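You operate a simulated robot arm through the tools that you are given. There is no shell and no other tool.

You are at the controls of a simulated two-armed robot. One attempt, no reset.

TASK
Polish the tarnish off the silver tray.
Fine: polish from the tin on the yellow pad; pad back in its place, lid back on the tin. What is to be rubbed or washed off counts as gone when no trace of it is left.

It is judged by the outcome, as a careful person would: the job done as asked, and still so three seconds after it is handed in. It fails if anything else is knocked over, pushed out of place, dropped, spilled or broken. A push-on lid holds only when it is set on centred and level and pressed home; a screw cap is set on level and turned clockwise until tight.

THE ROBOT
Two 7-joint arms with fingered hands on one trunk that stands fixed in place. Base frame: the origin is at the foot of the trunk, x ahead of it, y to its left, z up; the work surface is at about z = 90. Readings come in cm, degrees, newtons and seconds.
The left shoulder is at [7.9, 12.5, 111.8], the right one opposite. With the tool pointing down near the work surface each hand reaches from about 46 to 82 cm from the base axis, measured 20 degrees to its own side. Payload 3.6 kg a hand.
The tool frame of a hand sits at the grasp point between the pads (the TCP): z along the fingers, y along the line on which they close. The tips reach 3 cm beyond it. The gripper opens to 10.4 cm; its body begins 3.5 cm behind the TCP. The gripper is a hand of 4 fingers: y runs from the thumb to the fingers, the wrist lies at [-1.5, -10.4, -17.8] in the tool frame, and closing takes about 1.5 s.
Orientation is that of the tool frame in the base frame, as a unit quaternion [x, y, z, w]. With the fingers straight down and the wrist toward the robot, the tool's x, y and z point along [0, 1, 0], [1, 0, 0] and [0, 0, -1] of the base frame.

THE INTERFACE
- The arms move only by the tool move_arm. It takes "left_deltas", "right_deltas" or both (then of equal length, played together; a hand with none holds still); each is a list of rows, each an object of numbers (a shift or turn left out is 0, a gripper value left out holds the last): "tx", "ty", "tz": the shift along the base's x, y, z in cm; "rx", "ry", "rz": the turn, a rotation vector about the base's x, y, z in rad; "gripper": the closure, from 0 (fully open) to 1 (shut). In form: [{"tx": .., "ty": .., "tz": .., "rx": .., "ry": .., "rz": .., "gripper": ..}, ...]. A call has 1 to 20 rows; each row is the pose to reach, as a shift and turn from the pose commanded when the call began. Each row takes 0.2 s and may step no farther than 5 cm and 8.6 degrees from the row before; otherwise, or with a gripper value out of range, the whole call is refused. A pose out of reach is approached as far as the arm can. The call stops where the force on the tool passes 40 N (or 10 N more than at its start, if that is more) or the arm is blocked; 0.2 s more then pass. Each finger travels about 7.2 cm/s and halts on what it meets, pressing with about 24 N; the grip force reading is that of the motor and also rises with nothing between the fingers. The clock runs only during rows and for 0.2 s after the last one: add rows that repeat a pose to give the fingers time. The reply holds the time, the measured pose of the TCP, the force on the tool along the base axes, the opening and the grip force, in the units named above and with some noise, with the torque about the TCP (base axes, N m) and any sound that the robot's microphone picked up, and new pictures: "show" is both (left out), scene, wrist or none (wrist: the cameras of the hands that moved).
- Cameras (640 x 400 px; columns grow to the right, rows downward): "scene" is now at [16.57, -5.89, 129.33]; the picture's right is [-0.67, -0.75, 0.00], its down [-0.24, 0.22, -0.95] and it looks along [0.71, -0.63, -0.32] (base axes); focal length 214 px, centre (320, 200). "left" rides on the left gripper at [-6.1, -9.2, -13.1] in its tool frame; the picture's right is [-0.81, -0.28, 0.52], its down [0.53, -0.71, 0.46] and it looks along [0.24, 0.64, 0.72] (tool axes); focal length 275 px, centre (320, 200). "right" rides on the right gripper at [6.1, -9.2, -13] in its tool frame; the picture's right is [-0.81, 0.28, -0.52], its down [-0.53, -0.71, 0.46] and it looks along [-0.24, 0.64, 0.72] (tool axes); focal length 275 px, centre (320, 200). There is no depth. A picture from a camera that has moved, and an enlarged one, comes with that camera's place and axes in the base frame and with its lens. The place of the scene camera against the robot may be out by one fixed shift of up to 2.5 cm in any direction.
- move_column(by): moves the trunk up (or, below 0, down) by that many cm; the arms and the scene camera ride with it, the base frame stays. It gives what a move gives, with no picture.
- set_grasp(shape, hand): the hand has 4 fingers and takes this shape, open, in about a second: jaw (thumb against the fingers, like two jaws); tri (thumb and two fingers); tip (a fingertip pinch); poke (one finger out to press); point (the index stretched); flat (the hand flat); cup (the hand cupped); fist (a fist). The gripper value then closes the fingers along that shape, each until it touches; the sizes above hold for jaw. It gives what a move gives, with no picture.
- turn_head(pan, tilt): turns the head with the scene camera to pan (to the left, within 80 degrees either way) and tilt (down, from -29 to 69), counted from straight ahead of the robot (the tilt from the chest, where the trunk bows). It gives what a move gives, and a new picture of the scene camera.
- zoom(camera, box): a new picture of the part [left, top, right, bottom] of that camera's present view, enlarged. It takes no simulated time.
- finish_job(): hands the job in; it is judged then, once.

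Nothing tells you positions but the pictures and the camera data. Unless the task says otherwise, let go and move clear before handing in.

The tools are called after ">>>" as name(argument=value, ...) on one line, values as JSON. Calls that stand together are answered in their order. move_arm: Moves the arms, as the interface text tells. Its arguments: {"type":"object","properties":{"left_deltas":{"type":"array","items":{"type":"object","properties":{"tx":{"type":"number"},"ty":{"type":"number"},"tz":{"type":"number"},"rx":{"type":"number"},"ry":{"type":"number"},"rz":{"type":"number"},"gripper":{"type":"number"}}}},"right_deltas":{"type":"array","items":{"type":"object","properties":{"tx":{"type":"number"},"ty":{"type":"number"},"tz":{"type":"number"},"rx":{"type":"number"},"ry":{"type":"number"},"rz":{"type":"number"},"gripper":{"type":"number"}}}},"show":{"type":"string","enum":["both","scene","wrist","none"]}},"required":[]} The other tools are called the same way: move_column (by) moves the trunk up or down; set_grasp (shape, hand) gives the hand a shape; turn_head (pan, tilt) turns the head that bears the scene camera; zoom (camera, box) takes an enlarged picture of a part of a camera's view; finish_job () hands the job in.

At the start:

```text
time: 0.0
left_tcp_pos: [41.66, -5.35, 120.7]
left_ee_rot: [0.707, 0.707, 0.0, -0.001]
left_ft_force: [0.3, 0.3, -0.8]
left_moment: [0.01, 0.02, -0.01]
left_width: 10.35
left_gripper_force: 0.0
left_shape: jaw
right_tcp_pos: [20.05, -29.35, 124.54]
right_ee_rot: [0.708, 0.707, 0.0, 0.001]
right_ft_force: [-0.1, 0.0, -0.5]
right_moment: [0.01, -0.01, 0.0]
right_width: 10.35
right_gripper_force: 0.1
right_shape: jaw
trunk travel left (down, up): [-35.0, 18.6]
head pan, tilt (commanded): [-41.7, 18.9]
```

scene: 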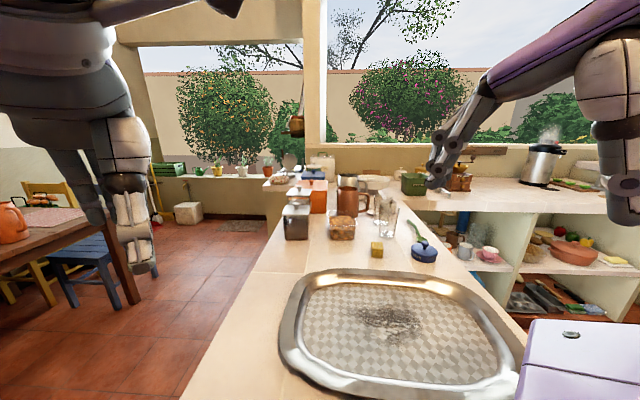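
right: 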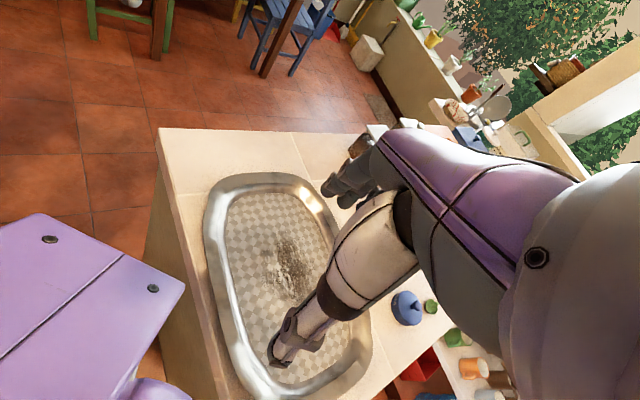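
left: 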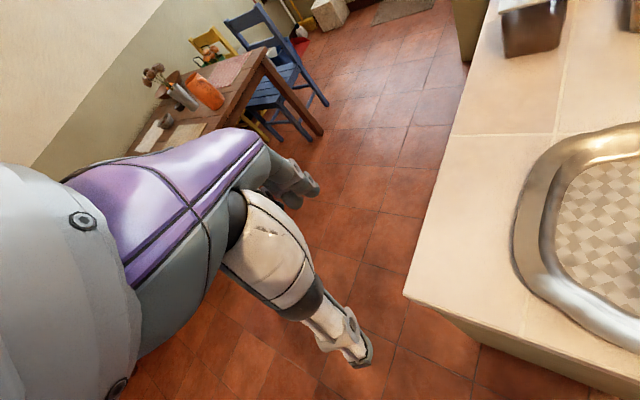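

I see a counter with the silver tray with a dark tarnish patch on it, and a small yellow block and a round blue object beyond it. I'll zoom in to identify the tin, lid and pad before moving.

>>> zoom(camera="scene", box=[260, 160, 480, 298])

>>> zoom(camera="scene", box=[260, 250, 540, 400])

>>> zoom(camera="right", box=[360, 250, 520, 350])

```text
2.90 times, centred on (370, 229) of scene
camera zoom: at [16.57, -5.89, 129.33], right [-0.67, -0.75, 0.0], down [-0.24, 0.22, -0.95], along [0.71, -0.63, -0.32], focal length 622 px, centre (175, 116)
```

zoom: 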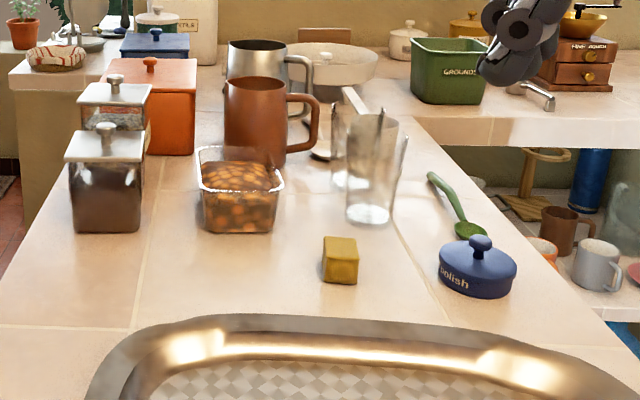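

```text
2.29 times, centred on (400, 325) of scene
camera zoom: at [16.57, -5.89, 129.33], right [-0.67, -0.75, 0.0], down [-0.24, 0.22, -0.95], along [0.71, -0.63, -0.32], focal length 490 px, centre (137, -86)
```

zoom: 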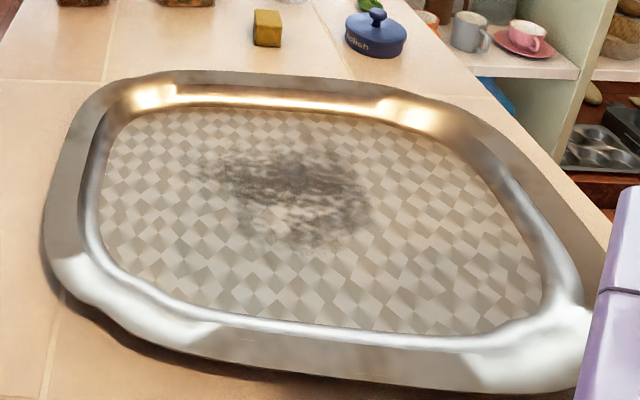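

```text
4.00 times, centred on (440, 300) of right
camera zoom: at [10.81, -23.34, 137.48], right [0.28, -0.81, 0.52], down [-0.71, -0.53, -0.46], along [0.64, -0.24, -0.72], focal length 1101 px, centre (-160, -200)
```

zoom: 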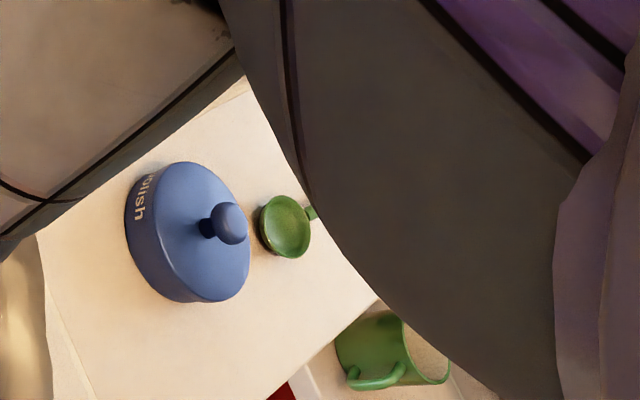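

The tin (blue, "Polish", knobbed lid) looks to be near (38,-67), the yellow pad near (48,-58) and the tarnish near (34,-40). I'll turn the head toward that area for a better view before moving the right hand.

>>> turn_head(pan=-58, tilt=30)

```text
time: 0.8
left_tcp_pos: [41.65, -5.36, 120.73]
left_ee_rot: [0.707, 0.707, 0.001, -0.001]
left_ft_force: [0.1, -0.4, -0.4]
left_moment: [0.01, 0.0, 0.01]
left_width: 10.33
left_gripper_force: 0.1
left_shape: jaw
right_tcp_pos: [20.04, -29.41, 124.39]
right_ee_rot: [0.707, 0.707, 0.0, 0.0]
right_ft_force: [-0.4, -0.5, -1.0]
right_moment: [0.03, 0.0, 0.01]
right_width: 10.35
right_gripper_force: 0.1
right_shape: jaw
trunk travel left (down, up): [-35.0, 18.6]
head pan, tilt (commanded): [-58.0, 30.0]
camera scene: at [14.4, -7.35, 127.55], right [-0.85, -0.53, 0.0], down [-0.27, 0.42, -0.87], along [0.46, -0.73, -0.5], focal length 214 px, centre (320, 200)
```

scene: 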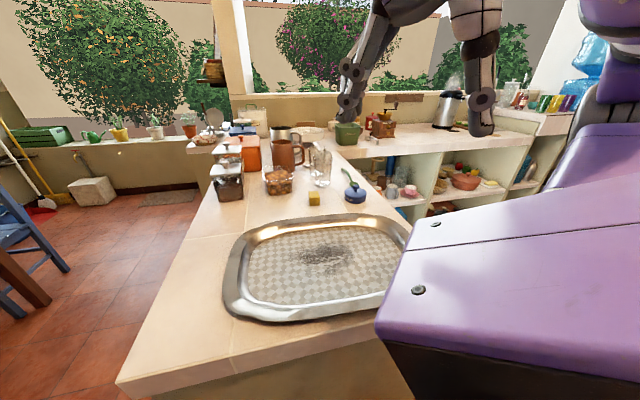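

The counter runs away along −y, with the tray in front and the pad and tin just beyond it. I'll move the right hand out over that area to get a close view from its wrist camera.

>>> move_arm(right_deltas=[{"tx": 2, "ty": -4, "tz": -1}, {"tx": 4, "ty": -8, "tz": -2}, {"tx": 6, "ty": -12, "tz": -3}, {"tx": 8, "ty": -16, "tz": -4}, {"tx": 9, "ty": -20, "tz": -5}, {"tx": 9, "ty": -20, "tz": -5}], show="both")

```text
time: 2.2
left_tcp_pos: [41.65, -5.34, 120.68]
left_ee_rot: [0.708, 0.706, -0.001, 0.0]
left_ft_force: [-0.2, -0.7, 0.6]
left_moment: [0.01, 0.03, 0.03]
left_width: 10.35
left_gripper_force: 0.1
left_shape: jaw
right_tcp_pos: [28.48, -47.53, 119.94]
right_ee_rot: [0.707, 0.707, 0.0, 0.0]
right_ft_force: [0.6, 0.7, 0.5]
right_moment: [-0.02, -0.02, 0.01]
right_width: 10.38
right_gripper_force: 0.0
right_shape: jaw
right hand out of reach, approached as far as the arm can: row 5, 6
trunk travel left (down, up): [-35.0, 18.6]
head pan, tilt (commanded): [-58.0, 30.0]
camera scene: at [14.37, -7.35, 127.55], right [-0.85, -0.53, 0.0], down [-0.26, 0.42, -0.87], along [0.46, -0.73, -0.5], focal length 214 px, centre (320, 200)
camera right: at [19.4, -41.43, 132.87], right [0.28, -0.81, 0.52], down [-0.71, -0.53, -0.46], along [0.65, -0.24, -0.72], focal length 275 px, centre (320, 200)
```

scene: 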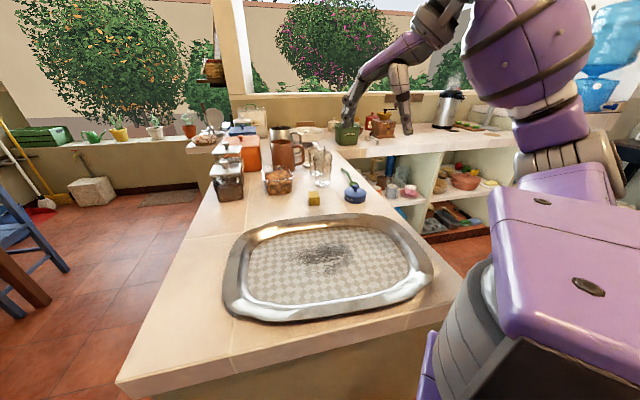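
right: 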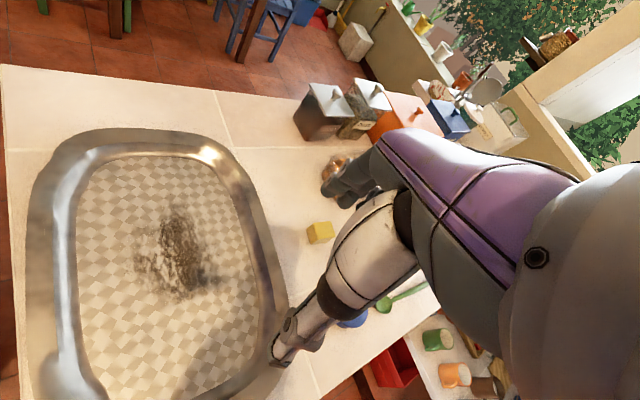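

The pad is near (49.8,-57.5) by the wrist camera; the reach to −y needs the hand yawed so the wrist stays toward the shoulder. I'll turn the hand about z by about −0.8 rad and shift a little.

>>> move_arm(right_deltas=[{"tx": 0, "ty": 1, "tz": 0, "rz": -0.14}, {"tx": 0, "ty": 1, "tz": 0, "rz": -0.28}, {"tx": 0, "ty": 1, "tz": 0, "rz": -0.42}, {"tx": 0, "ty": 0, "tz": 0, "rz": -0.56}, {"tx": 0, "ty": 0, "tz": 0, "rz": -0.7}, {"tx": 0, "ty": 0, "tz": 0, "rz": -0.84}, {"tx": 0, "ty": 0, "tz": 0, "rz": -0.84}], show="both")

```text
time: 3.8
left_tcp_pos: [41.68, -5.34, 120.71]
left_ee_rot: [0.708, 0.707, 0.001, 0.0]
left_ft_force: [0.3, 1.3, 0.2]
left_moment: [-0.01, 0.0, 0.01]
left_width: 10.39
left_gripper_force: 0.1
left_shape: jaw
right_tcp_pos: [28.49, -47.38, 119.73]
right_ee_rot: [0.934, 0.357, 0.001, 0.0]
right_ft_force: [0.2, -0.5, 0.0]
right_moment: [0.01, -0.05, 0.01]
right_width: 10.36
right_gripper_force: 0.1
right_shape: jaw
trunk travel left (down, up): [-35.0, 18.6]
head pan, tilt (commanded): [-58.0, 30.0]
camera scene: at [14.39, -7.37, 127.54], right [-0.85, -0.53, 0.0], down [-0.26, 0.42, -0.87], along [0.46, -0.73, -0.5], focal length 214 px, centre (320, 200)
camera right: at [26.97, -36.51, 132.73], right [-0.42, -0.74, 0.52], down [-0.87, 0.18, -0.46], along [0.25, -0.64, -0.72], focal length 275 px, centre (320, 200)
```

scene: 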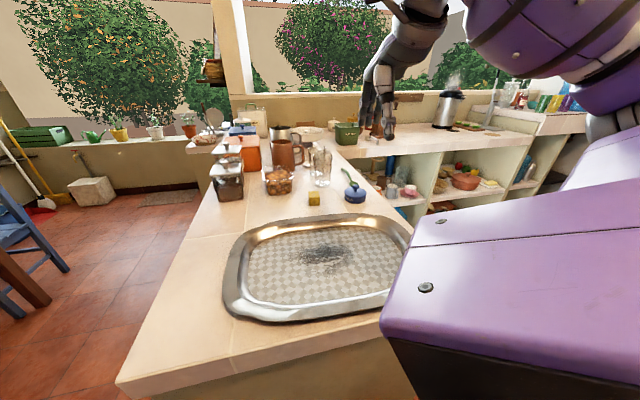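
right: 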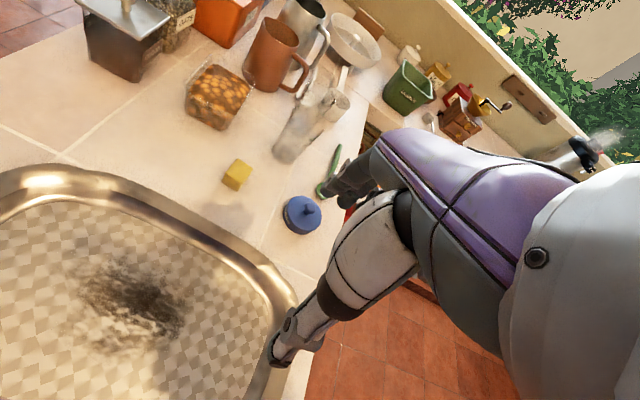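

Now the wrist camera sees the pad, tin, spoon and tray clearly. I'll zoom for accurate positions.

>>> zoom(camera="right", box=[200, 130, 360, 230])

>>> zoom(camera="right", box=[0, 150, 320, 350])

>>> zoom(camera="scene", box=[260, 130, 420, 230])

```text
4.00 times, centred on (280, 180) of right
camera zoom: at [26.97, -36.51, 132.73], right [-0.42, -0.74, 0.52], down [-0.87, 0.18, -0.46], along [0.25, -0.64, -0.72], focal length 1101 px, centre (480, 280)
```

zoom: 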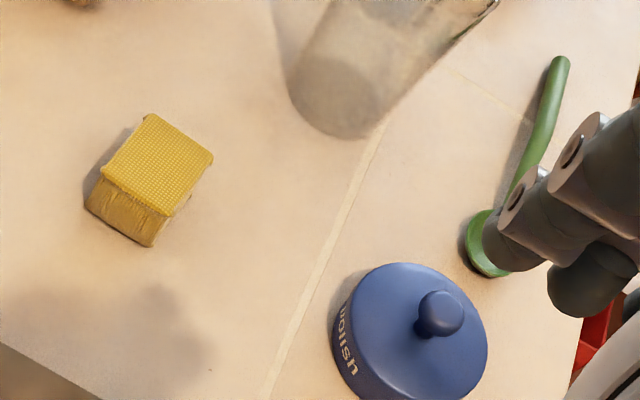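

```text
2.00 times, centred on (160, 250) of right
camera zoom: at [26.97, -36.51, 132.73], right [-0.42, -0.74, 0.52], down [-0.87, 0.18, -0.46], along [0.25, -0.64, -0.72], focal length 551 px, centre (640, 100)
```

zoom: 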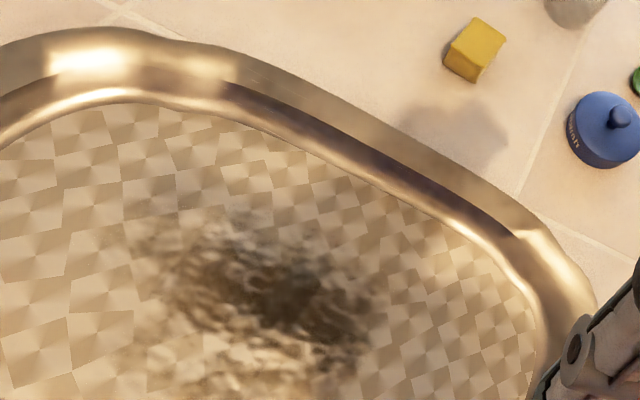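

```text
4.00 times, centred on (340, 180) of scene
camera zoom: at [14.39, -7.37, 127.54], right [-0.85, -0.53, 0.0], down [-0.26, 0.42, -0.87], along [0.46, -0.73, -0.5], focal length 858 px, centre (240, 280)
```

zoom: 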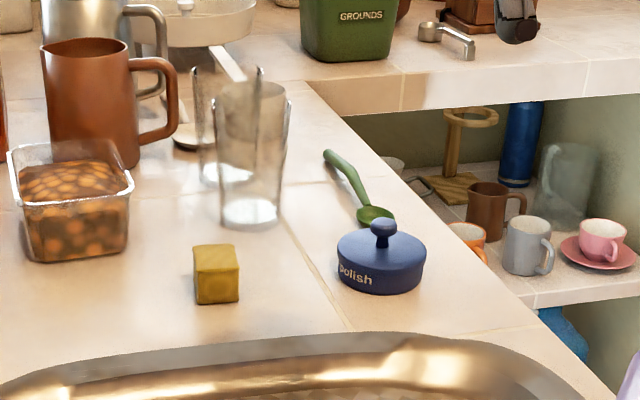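

Estimates: pad top centre about (49.3,-57.6), about 3 cm tall, and its sides line up with the hand's current yaw. The tin lid is at about (38.5,-66). Next I'll move the hand above the tin to view it close up.

>>> move_arm(right_deltas=[{"tx": 2, "ty": -4, "tz": -1}, {"tx": 4, "ty": -8, "tz": -3}, {"tx": 6, "ty": -12, "tz": -5}, {"tx": 8, "ty": -14, "tz": -7}, {"tx": 9.5, "ty": -16, "tz": -9}, {"tx": 9.5, "ty": -16, "tz": -9}], show="both")

```text
time: 5.2
left_tcp_pos: [41.7, -5.42, 120.74]
left_ee_rot: [0.708, 0.707, 0.0, 0.0]
left_ft_force: [0.0, -0.2, 0.3]
left_moment: [0.01, 0.03, 0.0]
left_width: 10.36
left_gripper_force: 0.0
left_shape: jaw
right_tcp_pos: [38.25, -63.25, 110.94]
right_ee_rot: [0.934, 0.357, 0.0, 0.001]
right_ft_force: [-0.2, 0.2, -0.9]
right_moment: [-0.01, -0.03, -0.03]
right_width: 10.39
right_gripper_force: 0.0
right_shape: jaw
trunk travel left (down, up): [-35.0, 18.6]
head pan, tilt (commanded): [-58.0, 30.0]
camera scene: at [14.36, -7.32, 127.55], right [-0.85, -0.53, 0.0], down [-0.26, 0.42, -0.87], along [0.46, -0.73, -0.5], focal length 214 px, centre (320, 200)
camera right: at [36.59, -52.4, 123.95], right [-0.42, -0.75, 0.52], down [-0.87, 0.17, -0.46], along [0.25, -0.64, -0.72], focal length 275 px, centre (320, 200)
```

scene: 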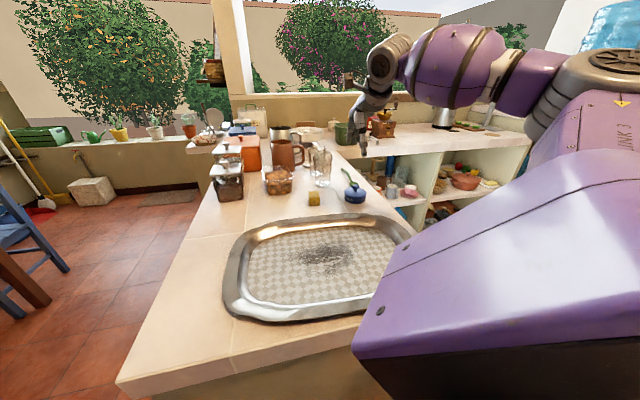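
right: 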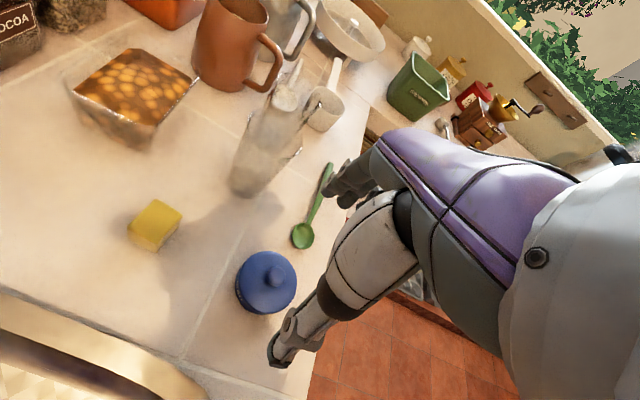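

The hand is near the tin now. I'll zoom in on the tin, the pad and the hand for exact geometry.

>>> zoom(camera="right", box=[190, 220, 350, 320])

>>> zoom(camera="right", box=[90, 170, 250, 270])

>>> zoom(camera="scene", box=[290, 130, 430, 218])

```text
4.00 times, centred on (270, 270) of right
camera zoom: at [36.59, -52.4, 123.95], right [-0.42, -0.75, 0.52], down [-0.87, 0.17, -0.46], along [0.25, -0.64, -0.72], focal length 1101 px, centre (520, -80)
```

zoom: 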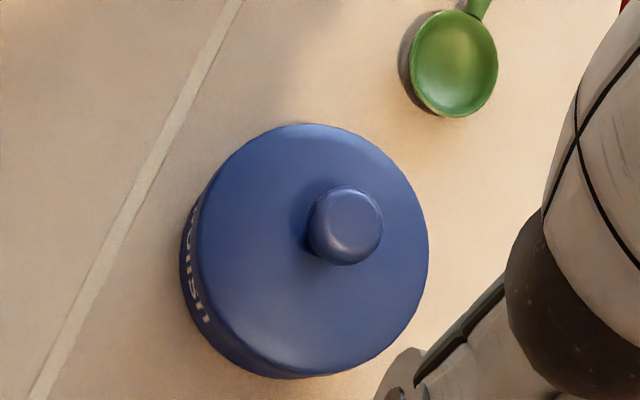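

```text
4.00 times, centred on (170, 220) of right
camera zoom: at [36.59, -52.4, 123.95], right [-0.42, -0.75, 0.52], down [-0.87, 0.17, -0.46], along [0.25, -0.64, -0.72], focal length 1101 px, centre (920, 120)
```

zoom: 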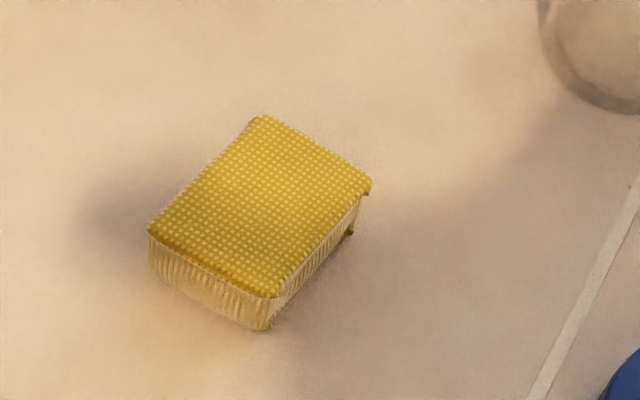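

```text
4.55 times, centred on (360, 174) of scene
camera zoom: at [14.36, -7.32, 127.55], right [-0.85, -0.53, 0.0], down [-0.26, 0.42, -0.87], along [0.46, -0.73, -0.5], focal length 975 px, centre (138, 318)
```

zoom: 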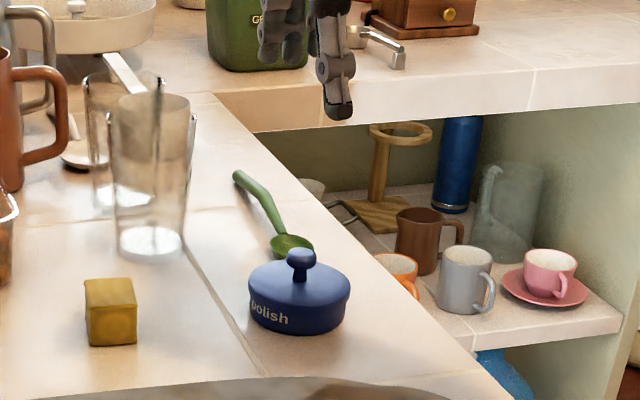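

The lid centre comes out at about (38.9,-67.0), with the lid top near z≈93 and the knob top near z≈95.5. I'll centre the open hand over the knob and come down to about z=100 to check alignment.

>>> move_arm(right_deltas=[{"tx": 0.3, "ty": -2, "tz": -2}, {"tx": 0.65, "ty": -3.75, "tz": -5}, {"tx": 0.65, "ty": -3.75, "tz": -8}, {"tx": 0.65, "ty": -3.75, "tz": -10.5}, {"tx": 0.65, "ty": -3.75, "tz": -10.5}], show="both")

```text
time: 6.4
left_tcp_pos: [41.75, -5.42, 120.61]
left_ee_rot: [0.707, 0.707, -0.001, 0.0]
left_ft_force: [0.3, 0.7, -0.1]
left_moment: [0.01, -0.02, -0.01]
left_width: 10.35
left_gripper_force: 0.1
left_shape: jaw
right_tcp_pos: [38.72, -67.02, 100.37]
right_ee_rot: [0.934, 0.357, 0.0, 0.0]
right_ft_force: [-0.2, 0.0, -0.6]
right_moment: [0.04, -0.02, -0.03]
right_width: 10.4
right_gripper_force: 0.1
right_shape: jaw
trunk travel left (down, up): [-35.0, 18.6]
head pan, tilt (commanded): [-58.0, 30.0]
camera scene: at [14.38, -7.34, 127.55], right [-0.85, -0.53, 0.0], down [-0.26, 0.42, -0.87], along [0.46, -0.73, -0.5], focal length 214 px, centre (320, 200)
camera right: at [37.13, -56.24, 113.41], right [-0.42, -0.75, 0.52], down [-0.87, 0.18, -0.46], along [0.25, -0.64, -0.72], focal length 275 px, centre (320, 200)
```

scene: 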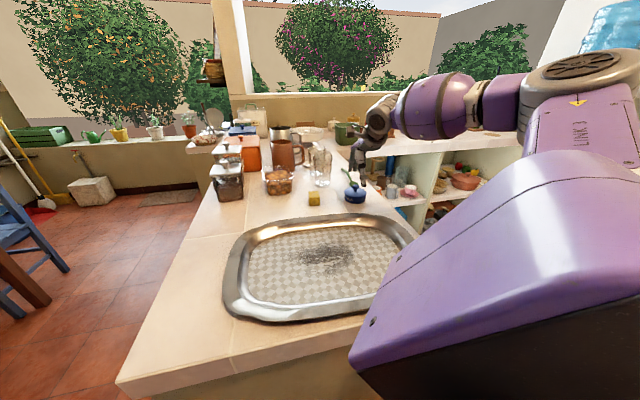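
right: 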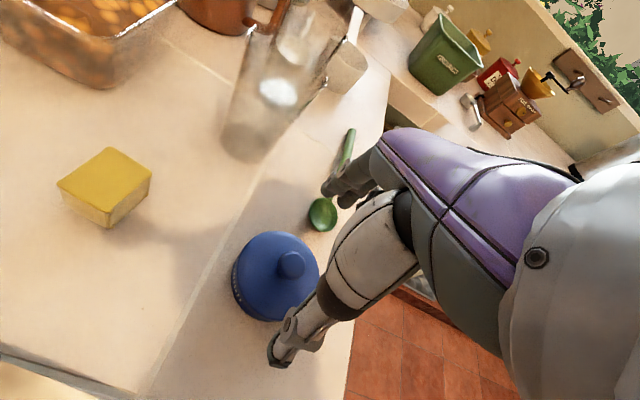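

>>> zoom(camera="right", box=[210, 150, 402, 270])

>>> zoom(camera="right", box=[210, 220, 370, 320])

>>> zoom(camera="scene", box=[300, 130, 428, 210])

```text
3.33 times, centred on (306, 210) of right
camera zoom: at [37.13, -56.24, 113.41], right [-0.42, -0.75, 0.52], down [-0.87, 0.18, -0.46], along [0.25, -0.64, -0.72], focal length 918 px, centre (367, 167)
```

zoom: 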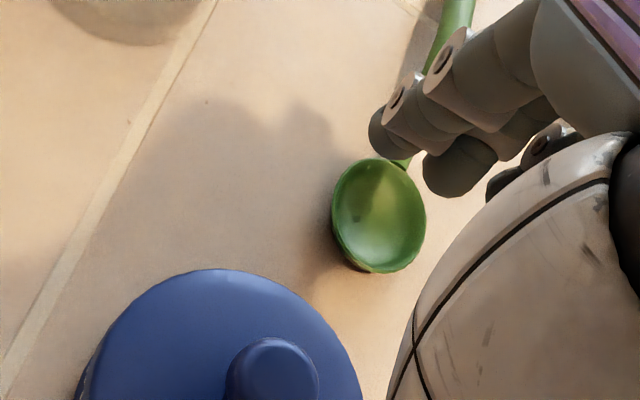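

```text
4.00 times, centred on (290, 270) of right
camera zoom: at [37.13, -56.24, 113.41], right [-0.42, -0.75, 0.52], down [-0.87, 0.18, -0.46], along [0.25, -0.64, -0.72], focal length 1101 px, centre (440, -80)
```

zoom: 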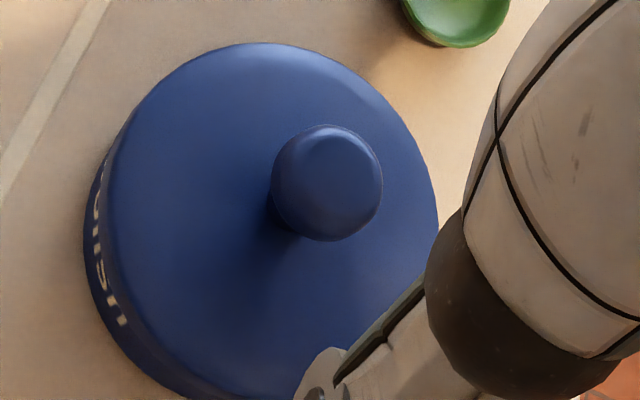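

```text
5.00 times, centred on (364, 170) of scene
camera zoom: at [14.38, -7.34, 127.55], right [-0.85, -0.53, 0.0], down [-0.26, 0.42, -0.87], along [0.46, -0.73, -0.5], focal length 1072 px, centre (100, 350)
```

zoom: 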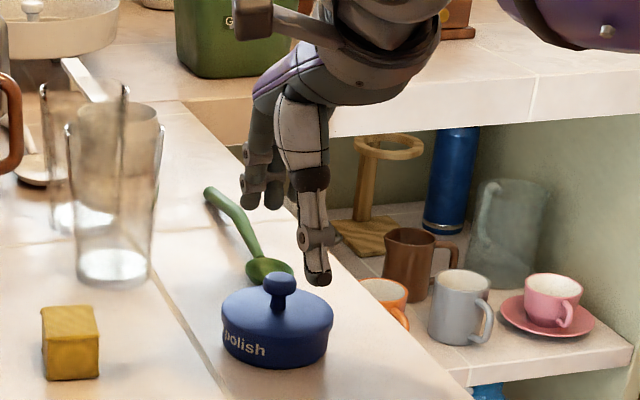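

The knob centre is confirmed at about (38.9,-67.0), directly under the TCP. I'll come down to about z=96.4, with the tips just above the lid top, and check again.

>>> move_arm(right_deltas=[{"tx": 0.1, "ty": 0.0, "tz": -1.5}, {"tx": 0.15, "ty": 0.0, "tz": -3}, {"tx": 0.15, "ty": 0.0, "tz": -4.1}, {"tx": 0.15, "ty": 0.0, "tz": -4.1}], show="wrist")

>>> zoom(camera="scene", box=[300, 130, 428, 210])

```text
time: 7.4
left_tcp_pos: [41.73, -5.41, 120.73]
left_ee_rot: [0.707, 0.707, 0.0, 0.0]
left_ft_force: [0.0, 0.4, 1.2]
left_moment: [0.0, 0.03, 0.0]
left_width: 10.36
left_gripper_force: 0.1
left_shape: jaw
right_tcp_pos: [38.81, -67.04, 96.18]
right_ee_rot: [0.934, 0.358, 0.0, 0.0]
right_ft_force: [-0.3, 0.4, -0.8]
right_moment: [-0.04, 0.02, 0.01]
right_width: 10.36
right_gripper_force: 0.1
right_shape: jaw
trunk travel left (down, up): [-35.0, 18.6]
head pan, tilt (commanded): [-58.0, 30.0]
camera right: at [37.32, -56.22, 109.13], right [-0.42, -0.75, 0.52], down [-0.87, 0.17, -0.46], along [0.25, -0.64, -0.72], focal length 275 px, centre (320, 200)
```

right: 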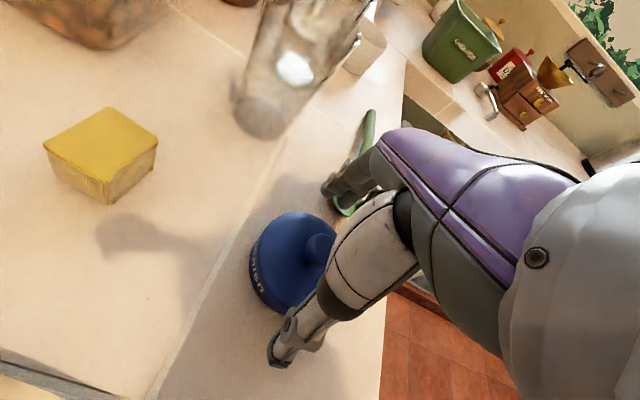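

```text
5.00 times, centred on (364, 170) of scene
camera zoom: at [14.39, -7.35, 127.55], right [-0.85, -0.53, 0.0], down [-0.26, 0.42, -0.87], along [0.46, -0.73, -0.5], focal length 1072 px, centre (100, 350)
```

zoom: 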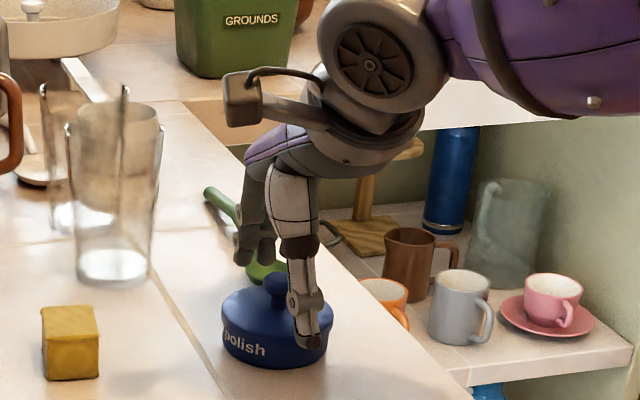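

The fingers straddle the knob. I'll rise 0.5 cm so the tips clear the lid top, then close on the knob.

>>> move_arm(right_deltas=[{"tz": 0.5}, {"tz": 0.5, "gripper": 0.4}, {"tz": 0.5, "gripper": 0.6}, {"tz": 0.5, "gripper": 0.8}, {"tz": 0.5, "gripper": 1.0}, {"tz": 0.5, "gripper": 1.0}, {"tz": 0.5, "gripper": 1.0}, {"tz": 0.5, "gripper": 1.0}], show="wrist")

>>> zoom(camera="scene", box=[300, 130, 428, 210])

>>> zoom(camera="right", box=[210, 170, 402, 290])

```text
time: 9.2
left_tcp_pos: [41.67, -5.4, 120.77]
left_ee_rot: [0.707, 0.707, 0.0, 0.0]
left_ft_force: [-0.1, 0.1, 0.2]
left_moment: [0.03, 0.0, 0.01]
left_width: 10.37
left_gripper_force: 0.1
left_shape: jaw
right_tcp_pos: [38.87, -67.01, 96.58]
right_ee_rot: [0.934, 0.358, 0.001, -0.001]
right_ft_force: [-0.4, 1.5, 0.7]
right_moment: [-0.08, -0.06, -0.02]
right_width: 1.49
right_gripper_force: 23.8
right_shape: jaw
trunk travel left (down, up): [-35.0, 18.6]
head pan, tilt (commanded): [-58.0, 30.0]
heard: snap
camera right: at [37.26, -56.13, 109.72], right [-0.42, -0.75, 0.52], down [-0.87, 0.18, -0.46], along [0.25, -0.64, -0.72], focal length 275 px, centre (320, 200)
```

right: 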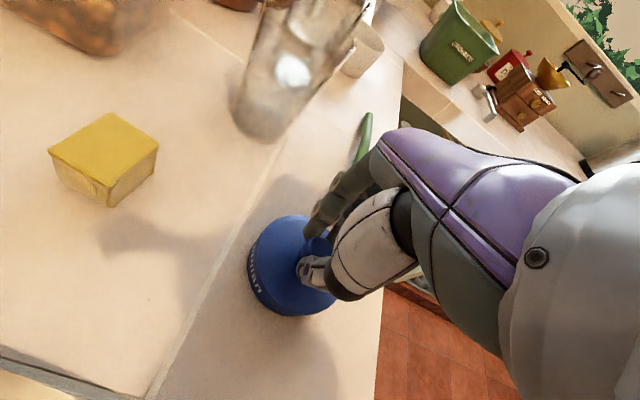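

```text
5.00 times, centred on (364, 170) of scene
camera zoom: at [14.39, -7.34, 127.55], right [-0.85, -0.53, 0.0], down [-0.26, 0.42, -0.87], along [0.46, -0.73, -0.5], focal length 1072 px, centre (100, 350)
```

zoom: 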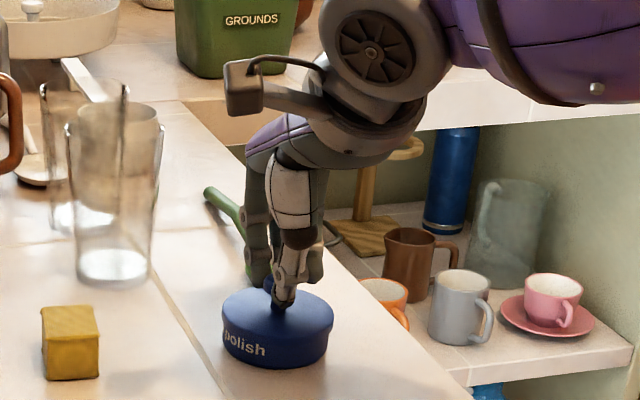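

```text
3.33 times, centred on (306, 230) of right
camera zoom: at [37.26, -56.13, 109.72], right [-0.42, -0.75, 0.52], down [-0.87, 0.18, -0.46], along [0.25, -0.64, -0.72], focal length 918 px, centre (367, 100)
```

zoom: 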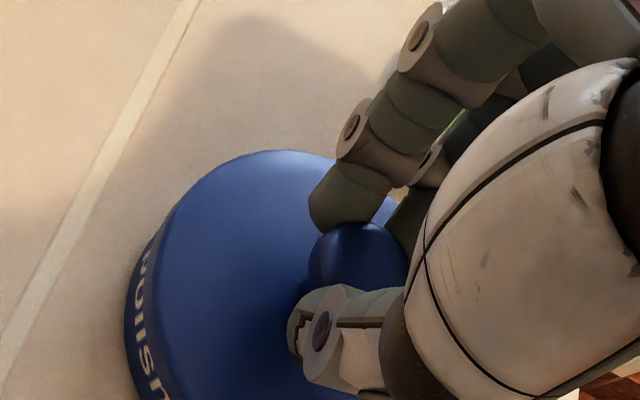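

The hand has the knob (width 1.5 cm, grip 24 N), and a snap was heard, so the lid may already have popped loose. I'll lift straight up slowly and check that only the lid comes.

>>> move_arm(right_deltas=[{"tz": 0.3, "gripper": 1.0}, {"tz": 0.7, "gripper": 1.0}, {"tz": 1.2, "gripper": 1.0}, {"tz": 1.7, "gripper": 1.0}, {"tz": 2.2, "gripper": 1.0}, {"tz": 2.2, "gripper": 1.0}], show="wrist")

>>> zoom(camera="scene", box=[300, 130, 428, 210])

>>> zoom(camera="right", box=[210, 170, 402, 290])

```text
time: 10.6
left_tcp_pos: [41.67, -5.36, 120.73]
left_ee_rot: [0.708, 0.707, 0.0, 0.0]
left_ft_force: [0.2, -0.2, 0.2]
left_moment: [0.03, 0.0, 0.01]
left_width: 10.36
left_gripper_force: 0.1
left_shape: jaw
right_tcp_pos: [38.89, -67.04, 98.86]
right_ee_rot: [0.934, 0.357, 0.0, 0.0]
right_ft_force: [-0.4, -0.7, 0.7]
right_moment: [-0.02, 0.0, -0.01]
right_width: 1.46
right_gripper_force: 23.7
right_shape: jaw
trunk travel left (down, up): [-35.0, 18.6]
head pan, tilt (commanded): [-58.0, 30.0]
camera right: at [37.27, -56.21, 111.79], right [-0.42, -0.75, 0.52], down [-0.87, 0.18, -0.46], along [0.25, -0.64, -0.72], focal length 275 px, centre (320, 200)
```

right: 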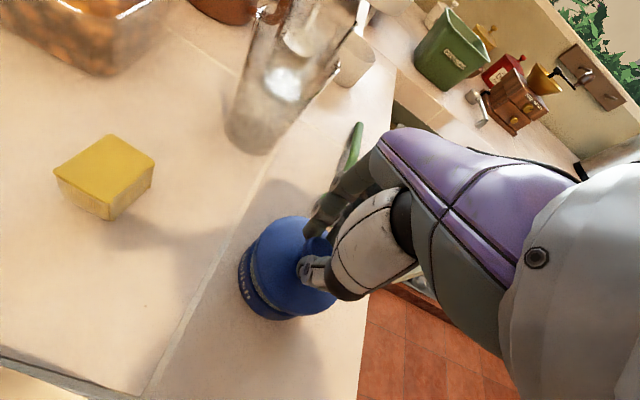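

```text
5.00 times, centred on (364, 170) of scene
camera zoom: at [14.4, -7.37, 127.54], right [-0.85, -0.53, 0.0], down [-0.27, 0.42, -0.87], along [0.46, -0.73, -0.5], focal length 1072 px, centre (100, 350)
```

zoom: 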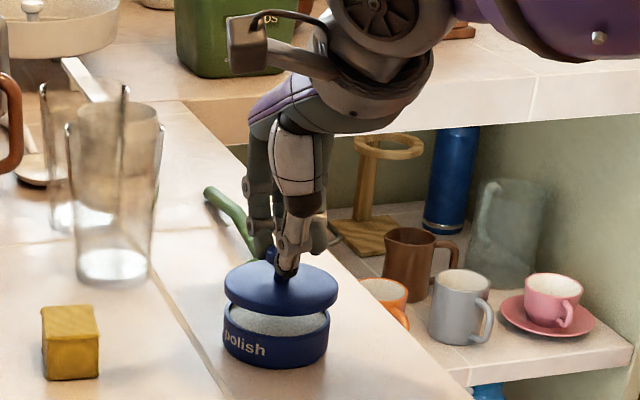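

```text
3.33 times, centred on (306, 230) of right
camera zoom: at [37.27, -56.21, 111.79], right [-0.42, -0.75, 0.52], down [-0.87, 0.18, -0.46], along [0.25, -0.64, -0.72], focal length 918 px, centre (367, 100)
```

zoom: 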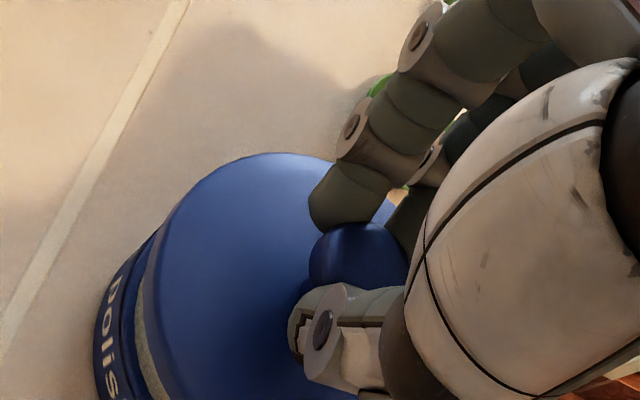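

The lid is off cleanly and the tin stayed put, with pale polish visible near its rim. I'll carry the lid up and over to the clear counter at about (57,-49) and check before lowering.

>>> move_arm(right_deltas=[{"tz": 2, "gripper": 1.0}, {"tz": 4.5, "gripper": 1.0}, {"tx": 2, "ty": 2, "tz": 6, "gripper": 1.0}, {"tx": 5, "ty": 5, "tz": 6, "gripper": 1.0}, {"tx": 8, "ty": 8, "tz": 6, "gripper": 1.0}, {"tx": 11, "ty": 11, "tz": 6, "gripper": 1.0}, {"tx": 14, "ty": 14, "tz": 6, "gripper": 1.0}, {"tx": 17, "ty": 17, "tz": 6, "gripper": 1.0}, {"tx": 18.1, "ty": 18, "tz": 5, "gripper": 1.0}, {"tx": 18.1, "ty": 18, "tz": 4, "gripper": 1.0}, {"tx": 18.1, "ty": 18, "tz": 4, "gripper": 1.0}], show="both")

```text
time: 13.0
left_tcp_pos: [41.61, -5.4, 120.56]
left_ee_rot: [0.708, 0.707, 0.0, 0.0]
left_ft_force: [0.2, 0.4, -0.7]
left_moment: [0.04, -0.01, 0.02]
left_width: 10.34
left_gripper_force: 0.1
left_shape: jaw
right_tcp_pos: [57.03, -49.26, 102.8]
right_ee_rot: [0.934, 0.358, 0.0, 0.001]
right_ft_force: [0.5, -0.8, 0.1]
right_moment: [-0.02, 0.01, -0.02]
right_width: 1.47
right_gripper_force: 23.7
right_shape: jaw
trunk travel left (down, up): [-35.0, 18.6]
head pan, tilt (commanded): [-58.0, 30.0]
camera scene: at [14.39, -7.36, 127.54], right [-0.85, -0.53, 0.0], down [-0.27, 0.42, -0.87], along [0.46, -0.73, -0.5], focal length 214 px, centre (320, 200)
camera right: at [55.48, -38.33, 115.78], right [-0.42, -0.75, 0.52], down [-0.87, 0.18, -0.46], along [0.25, -0.64, -0.72], focal length 275 px, centre (320, 200)
```

scene: 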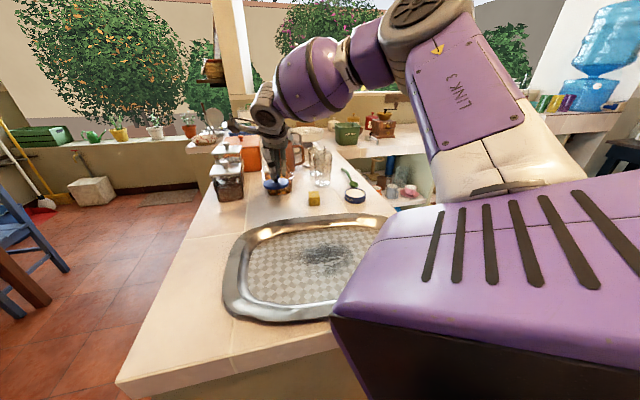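
right: 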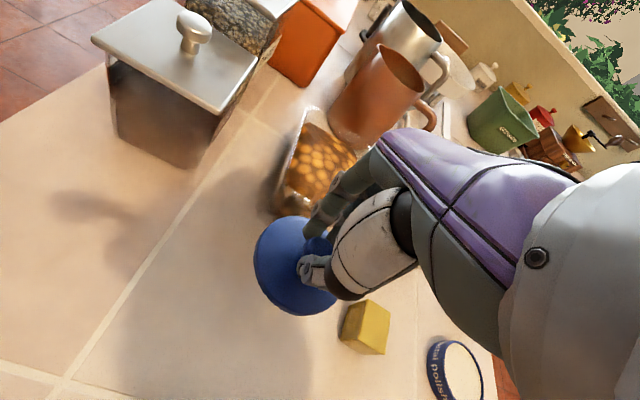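

The lid is over clear counter but a little close to the box of beans, so I'll shift it about 1.5 cm back. Then I'll lower to just above where I expect the counter.

>>> move_arm(right_deltas=[{"tx": -1.1, "ty": 1.25, "tz": -1, "gripper": 1.0}, {"tx": -1.1, "ty": 1.25, "tz": -3, "gripper": 1.0}, {"tx": -1.1, "ty": 1.25, "tz": -5, "gripper": 1.0}, {"tx": -1.1, "ty": 1.25, "tz": -6.5, "gripper": 1.0}, {"tx": -1.1, "ty": 1.25, "tz": -7.0, "gripper": 1.0}, {"tx": -1.1, "ty": 1.25, "tz": -7.2, "gripper": 1.0}, {"tx": -1.1, "ty": 1.25, "tz": -7.2, "gripper": 1.0}], show="both")

>>> zoom(camera="scene", box=[210, 140, 370, 240])

>>> zoom(camera="right", box=[210, 170, 402, 290])

```text
time: 14.6
left_tcp_pos: [41.67, -5.29, 120.66]
left_ee_rot: [0.707, 0.707, 0.0, 0.0]
left_ft_force: [0.0, -0.3, 0.6]
left_moment: [0.02, -0.05, 0.04]
left_width: 10.38
left_gripper_force: 0.2
left_shape: jaw
right_tcp_pos: [55.72, -47.89, 95.83]
right_ee_rot: [0.934, 0.356, 0.0, 0.001]
right_ft_force: [0.3, 1.2, -0.8]
right_moment: [0.0, 0.02, -0.01]
right_width: 1.47
right_gripper_force: 23.7
right_shape: jaw
trunk travel left (down, up): [-35.0, 18.6]
head pan, tilt (commanded): [-58.0, 30.0]
camera scene: at [14.39, -7.36, 127.54], right [-0.85, -0.53, 0.0], down [-0.27, 0.42, -0.87], along [0.46, -0.73, -0.5], focal length 214 px, centre (320, 200)
camera right: at [54.08, -36.97, 108.79], right [-0.42, -0.75, 0.52], down [-0.87, 0.18, -0.46], along [0.25, -0.64, -0.72], focal length 275 px, centre (320, 200)
```

scene: 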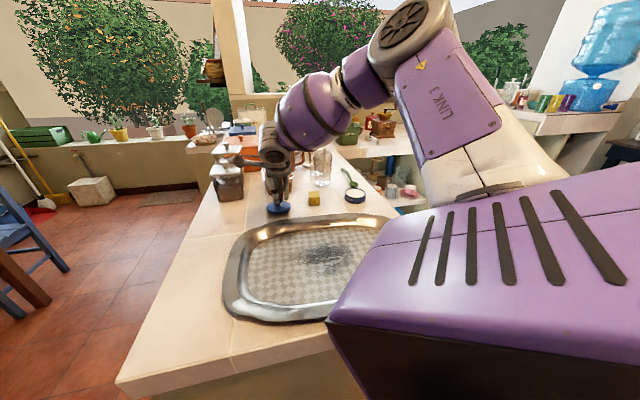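
right: 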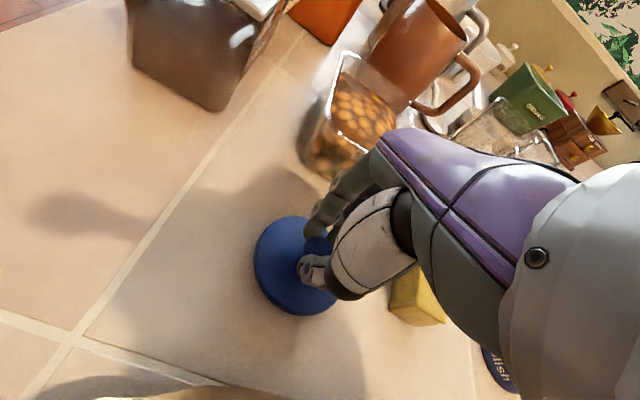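

```text
4.00 times, centred on (290, 190) of scene
camera zoom: at [14.39, -7.36, 127.54], right [-0.85, -0.53, 0.0], down [-0.27, 0.42, -0.87], along [0.46, -0.73, -0.5], focal length 858 px, centre (440, 240)
```

zoom: 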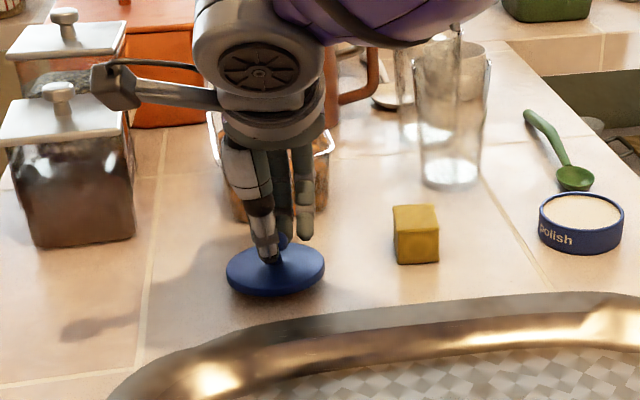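

```text
3.33 times, centred on (306, 230) of right
camera zoom: at [54.08, -36.97, 108.79], right [-0.42, -0.75, 0.52], down [-0.87, 0.18, -0.46], along [0.25, -0.64, -0.72], focal length 918 px, centre (367, 100)
```

zoom: 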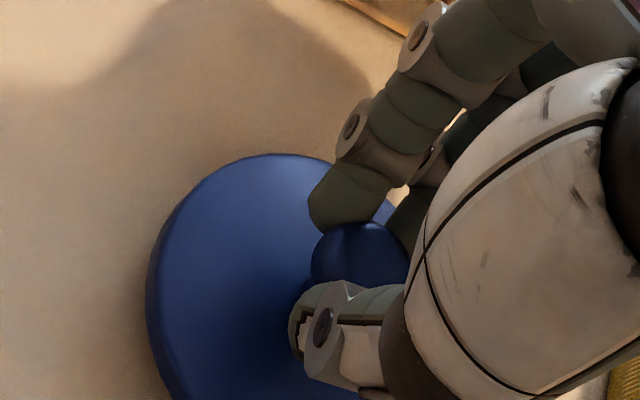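

The lid is about 1–2 cm above the counter, with the tin sitting open and full of polish nearly to the rim. I'll lower in small steps and watch the force.

>>> move_arm(right_deltas=[{"tz": -0.3, "gripper": 1.0}, {"tz": -0.6, "gripper": 1.0}, {"tz": -0.8, "gripper": 1.0}, {"tz": -0.8, "gripper": 1.0}], show="none")

>>> zoom(camera="scene", box=[230, 170, 326, 230])

```text
time: 15.6
left_tcp_pos: [41.71, -5.41, 120.62]
left_ee_rot: [0.707, 0.707, 0.0, 0.0]
left_ft_force: [1.2, -0.6, 0.0]
left_moment: [-0.01, 0.0, -0.05]
left_width: 10.36
left_gripper_force: 0.1
left_shape: jaw
right_tcp_pos: [55.53, -47.79, 95.0]
right_ee_rot: [0.934, 0.357, -0.001, 0.0]
right_ft_force: [0.1, -0.1, 0.0]
right_moment: [0.03, -0.02, 0.02]
right_width: 1.45
right_gripper_force: 24.4
right_shape: jaw
trunk travel left (down, up): [-35.0, 18.6]
head pan, tilt (commanded): [-58.0, 30.0]
```

```text
6.67 times, centred on (278, 200) of scene
camera zoom: at [14.4, -7.36, 127.54], right [-0.85, -0.53, 0.0], down [-0.27, 0.42, -0.87], along [0.46, -0.73, -0.5], focal length 1430 px, centre (600, 200)
```

zoom: 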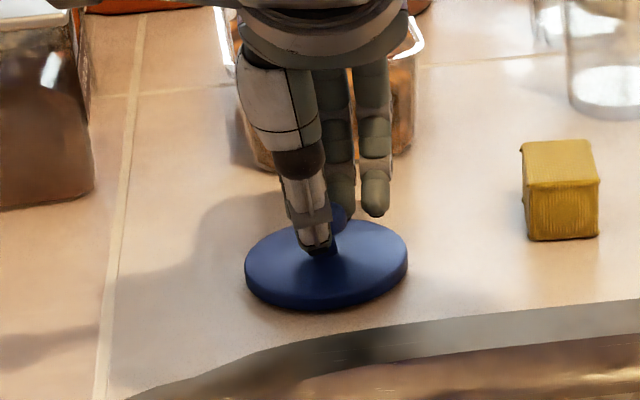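

There's still no contact at z=95.0. I'll keep lowering in small steps.

>>> move_arm(right_deltas=[{"tz": -0.2, "gripper": 1.0}, {"tz": -0.4, "gripper": 1.0}, {"tz": -0.5, "gripper": 1.0}, {"tz": -0.5, "gripper": 1.0}], show="none")

>>> zoom(camera="scene", box=[230, 170, 326, 230])

```text
time: 16.6
left_tcp_pos: [41.68, -5.5, 120.62]
left_ee_rot: [0.707, 0.707, 0.0, -0.001]
left_ft_force: [0.2, -0.6, 0.1]
left_moment: [0.0, 0.02, 0.02]
left_width: 10.34
left_gripper_force: 0.1
left_shape: jaw
right_tcp_pos: [55.84, -47.68, 94.39]
right_ee_rot: [0.934, 0.357, 0.0, 0.0]
right_ft_force: [-0.7, -0.3, 0.8]
right_moment: [0.0, -0.04, 0.0]
right_width: 1.45
right_gripper_force: 23.8
right_shape: jaw
trunk travel left (down, up): [-35.0, 18.6]
head pan, tilt (commanded): [-58.0, 30.0]
```

```text
6.67 times, centred on (278, 200) of scene
camera zoom: at [14.38, -7.35, 127.55], right [-0.85, -0.53, 0.0], down [-0.26, 0.42, -0.87], along [0.46, -0.73, -0.5], focal length 1430 px, centre (600, 200)
```

zoom: 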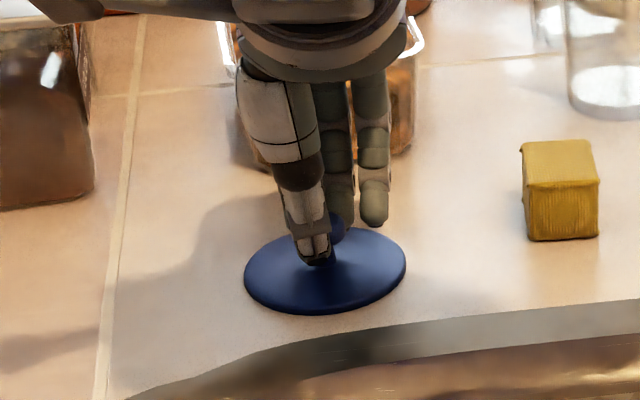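

>>> move_arm(right_deltas=[{"tz": -0.15, "gripper": 1.0}, {"tz": -0.3, "gripper": 1.0}, {"tz": -0.3, "gripper": 1.0}], show="none")

>>> zoom(camera="scene", box=[230, 170, 326, 230])

```text
time: 17.4
left_tcp_pos: [41.48, -5.31, 120.9]
left_ee_rot: [0.707, 0.707, 0.0, 0.001]
left_ft_force: [-0.5, 0.1, -0.5]
left_moment: [-0.02, -0.03, 0.0]
left_width: 10.36
left_gripper_force: 0.1
left_shape: jaw
right_tcp_pos: [55.87, -47.66, 94.24]
right_ee_rot: [0.934, 0.357, 0.001, 0.001]
right_ft_force: [-0.5, -1.3, 12.0]
right_moment: [-0.17, -0.04, 0.0]
right_width: 1.49
right_gripper_force: 24.4
right_shape: jaw
trunk travel left (down, up): [-35.0, 18.6]
head pan, tilt (commanded): [-58.0, 30.0]
```

```text
6.67 times, centred on (278, 200) of scene
camera zoom: at [14.3, -7.3, 127.57], right [-0.85, -0.53, 0.0], down [-0.26, 0.42, -0.87], along [0.46, -0.73, -0.5], focal length 1430 px, centre (600, 200)
```

zoom: 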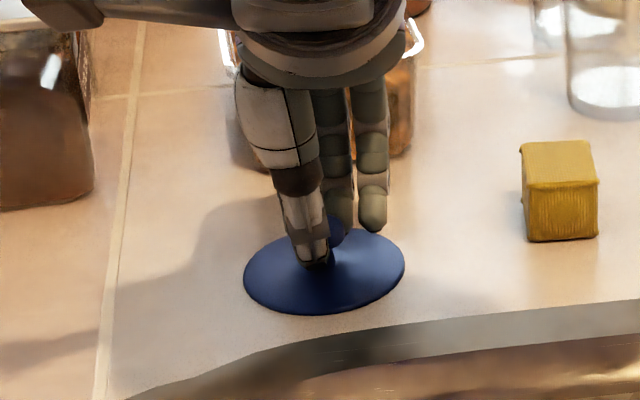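

Contact is made with 12 N upward, so the lid rests on the counter. I'll ease off slightly, open partway, and lift clear.

>>> move_arm(right_deltas=[{"tz": 0.15, "gripper": 1.0}, {"tz": 0.15, "gripper": 0.75}, {"tz": 0.15, "gripper": 0.6}, {"tz": 0.15, "gripper": 0.55}, {"tz": 0.15, "gripper": 0.55}, {"tz": 0.15, "gripper": 0.55}], show="wrist")

>>> zoom(camera="scene", box=[230, 170, 326, 230])

```text
time: 18.8
left_tcp_pos: [41.65, -5.47, 120.69]
left_ee_rot: [0.707, 0.707, -0.001, 0.0]
left_ft_force: [-1.1, 0.0, 0.4]
left_moment: [0.01, 0.02, 0.01]
left_width: 10.37
left_gripper_force: 0.0
left_shape: jaw
right_tcp_pos: [55.74, -47.65, 94.07]
right_ee_rot: [0.934, 0.358, 0.0, 0.0]
right_ft_force: [0.0, -0.5, 0.1]
right_moment: [0.02, 0.03, 0.01]
right_width: 4.63
right_gripper_force: 0.1
right_shape: jaw
trunk travel left (down, up): [-35.0, 18.6]
head pan, tilt (commanded): [-58.0, 30.0]
camera right: at [54.21, -36.85, 107.18], right [-0.42, -0.75, 0.52], down [-0.87, 0.18, -0.46], along [0.25, -0.64, -0.72], focal length 275 px, centre (320, 200)
```

right: 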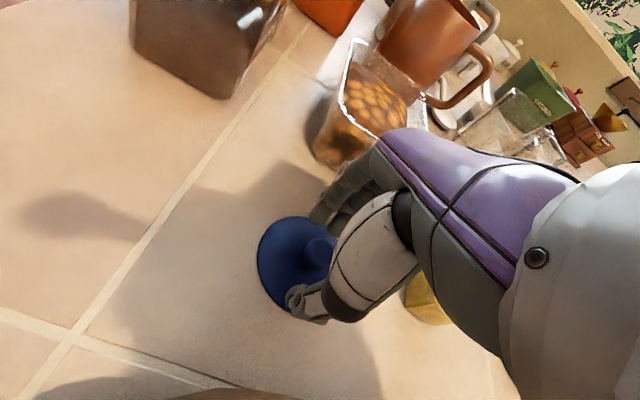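

```text
6.67 times, centred on (278, 200) of scene
camera zoom: at [14.39, -7.36, 127.54], right [-0.85, -0.53, 0.0], down [-0.26, 0.42, -0.87], along [0.46, -0.73, -0.5], focal length 1430 px, centre (600, 200)
```

zoom: 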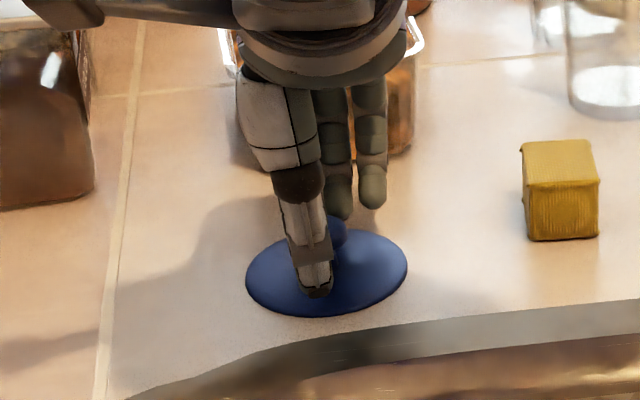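

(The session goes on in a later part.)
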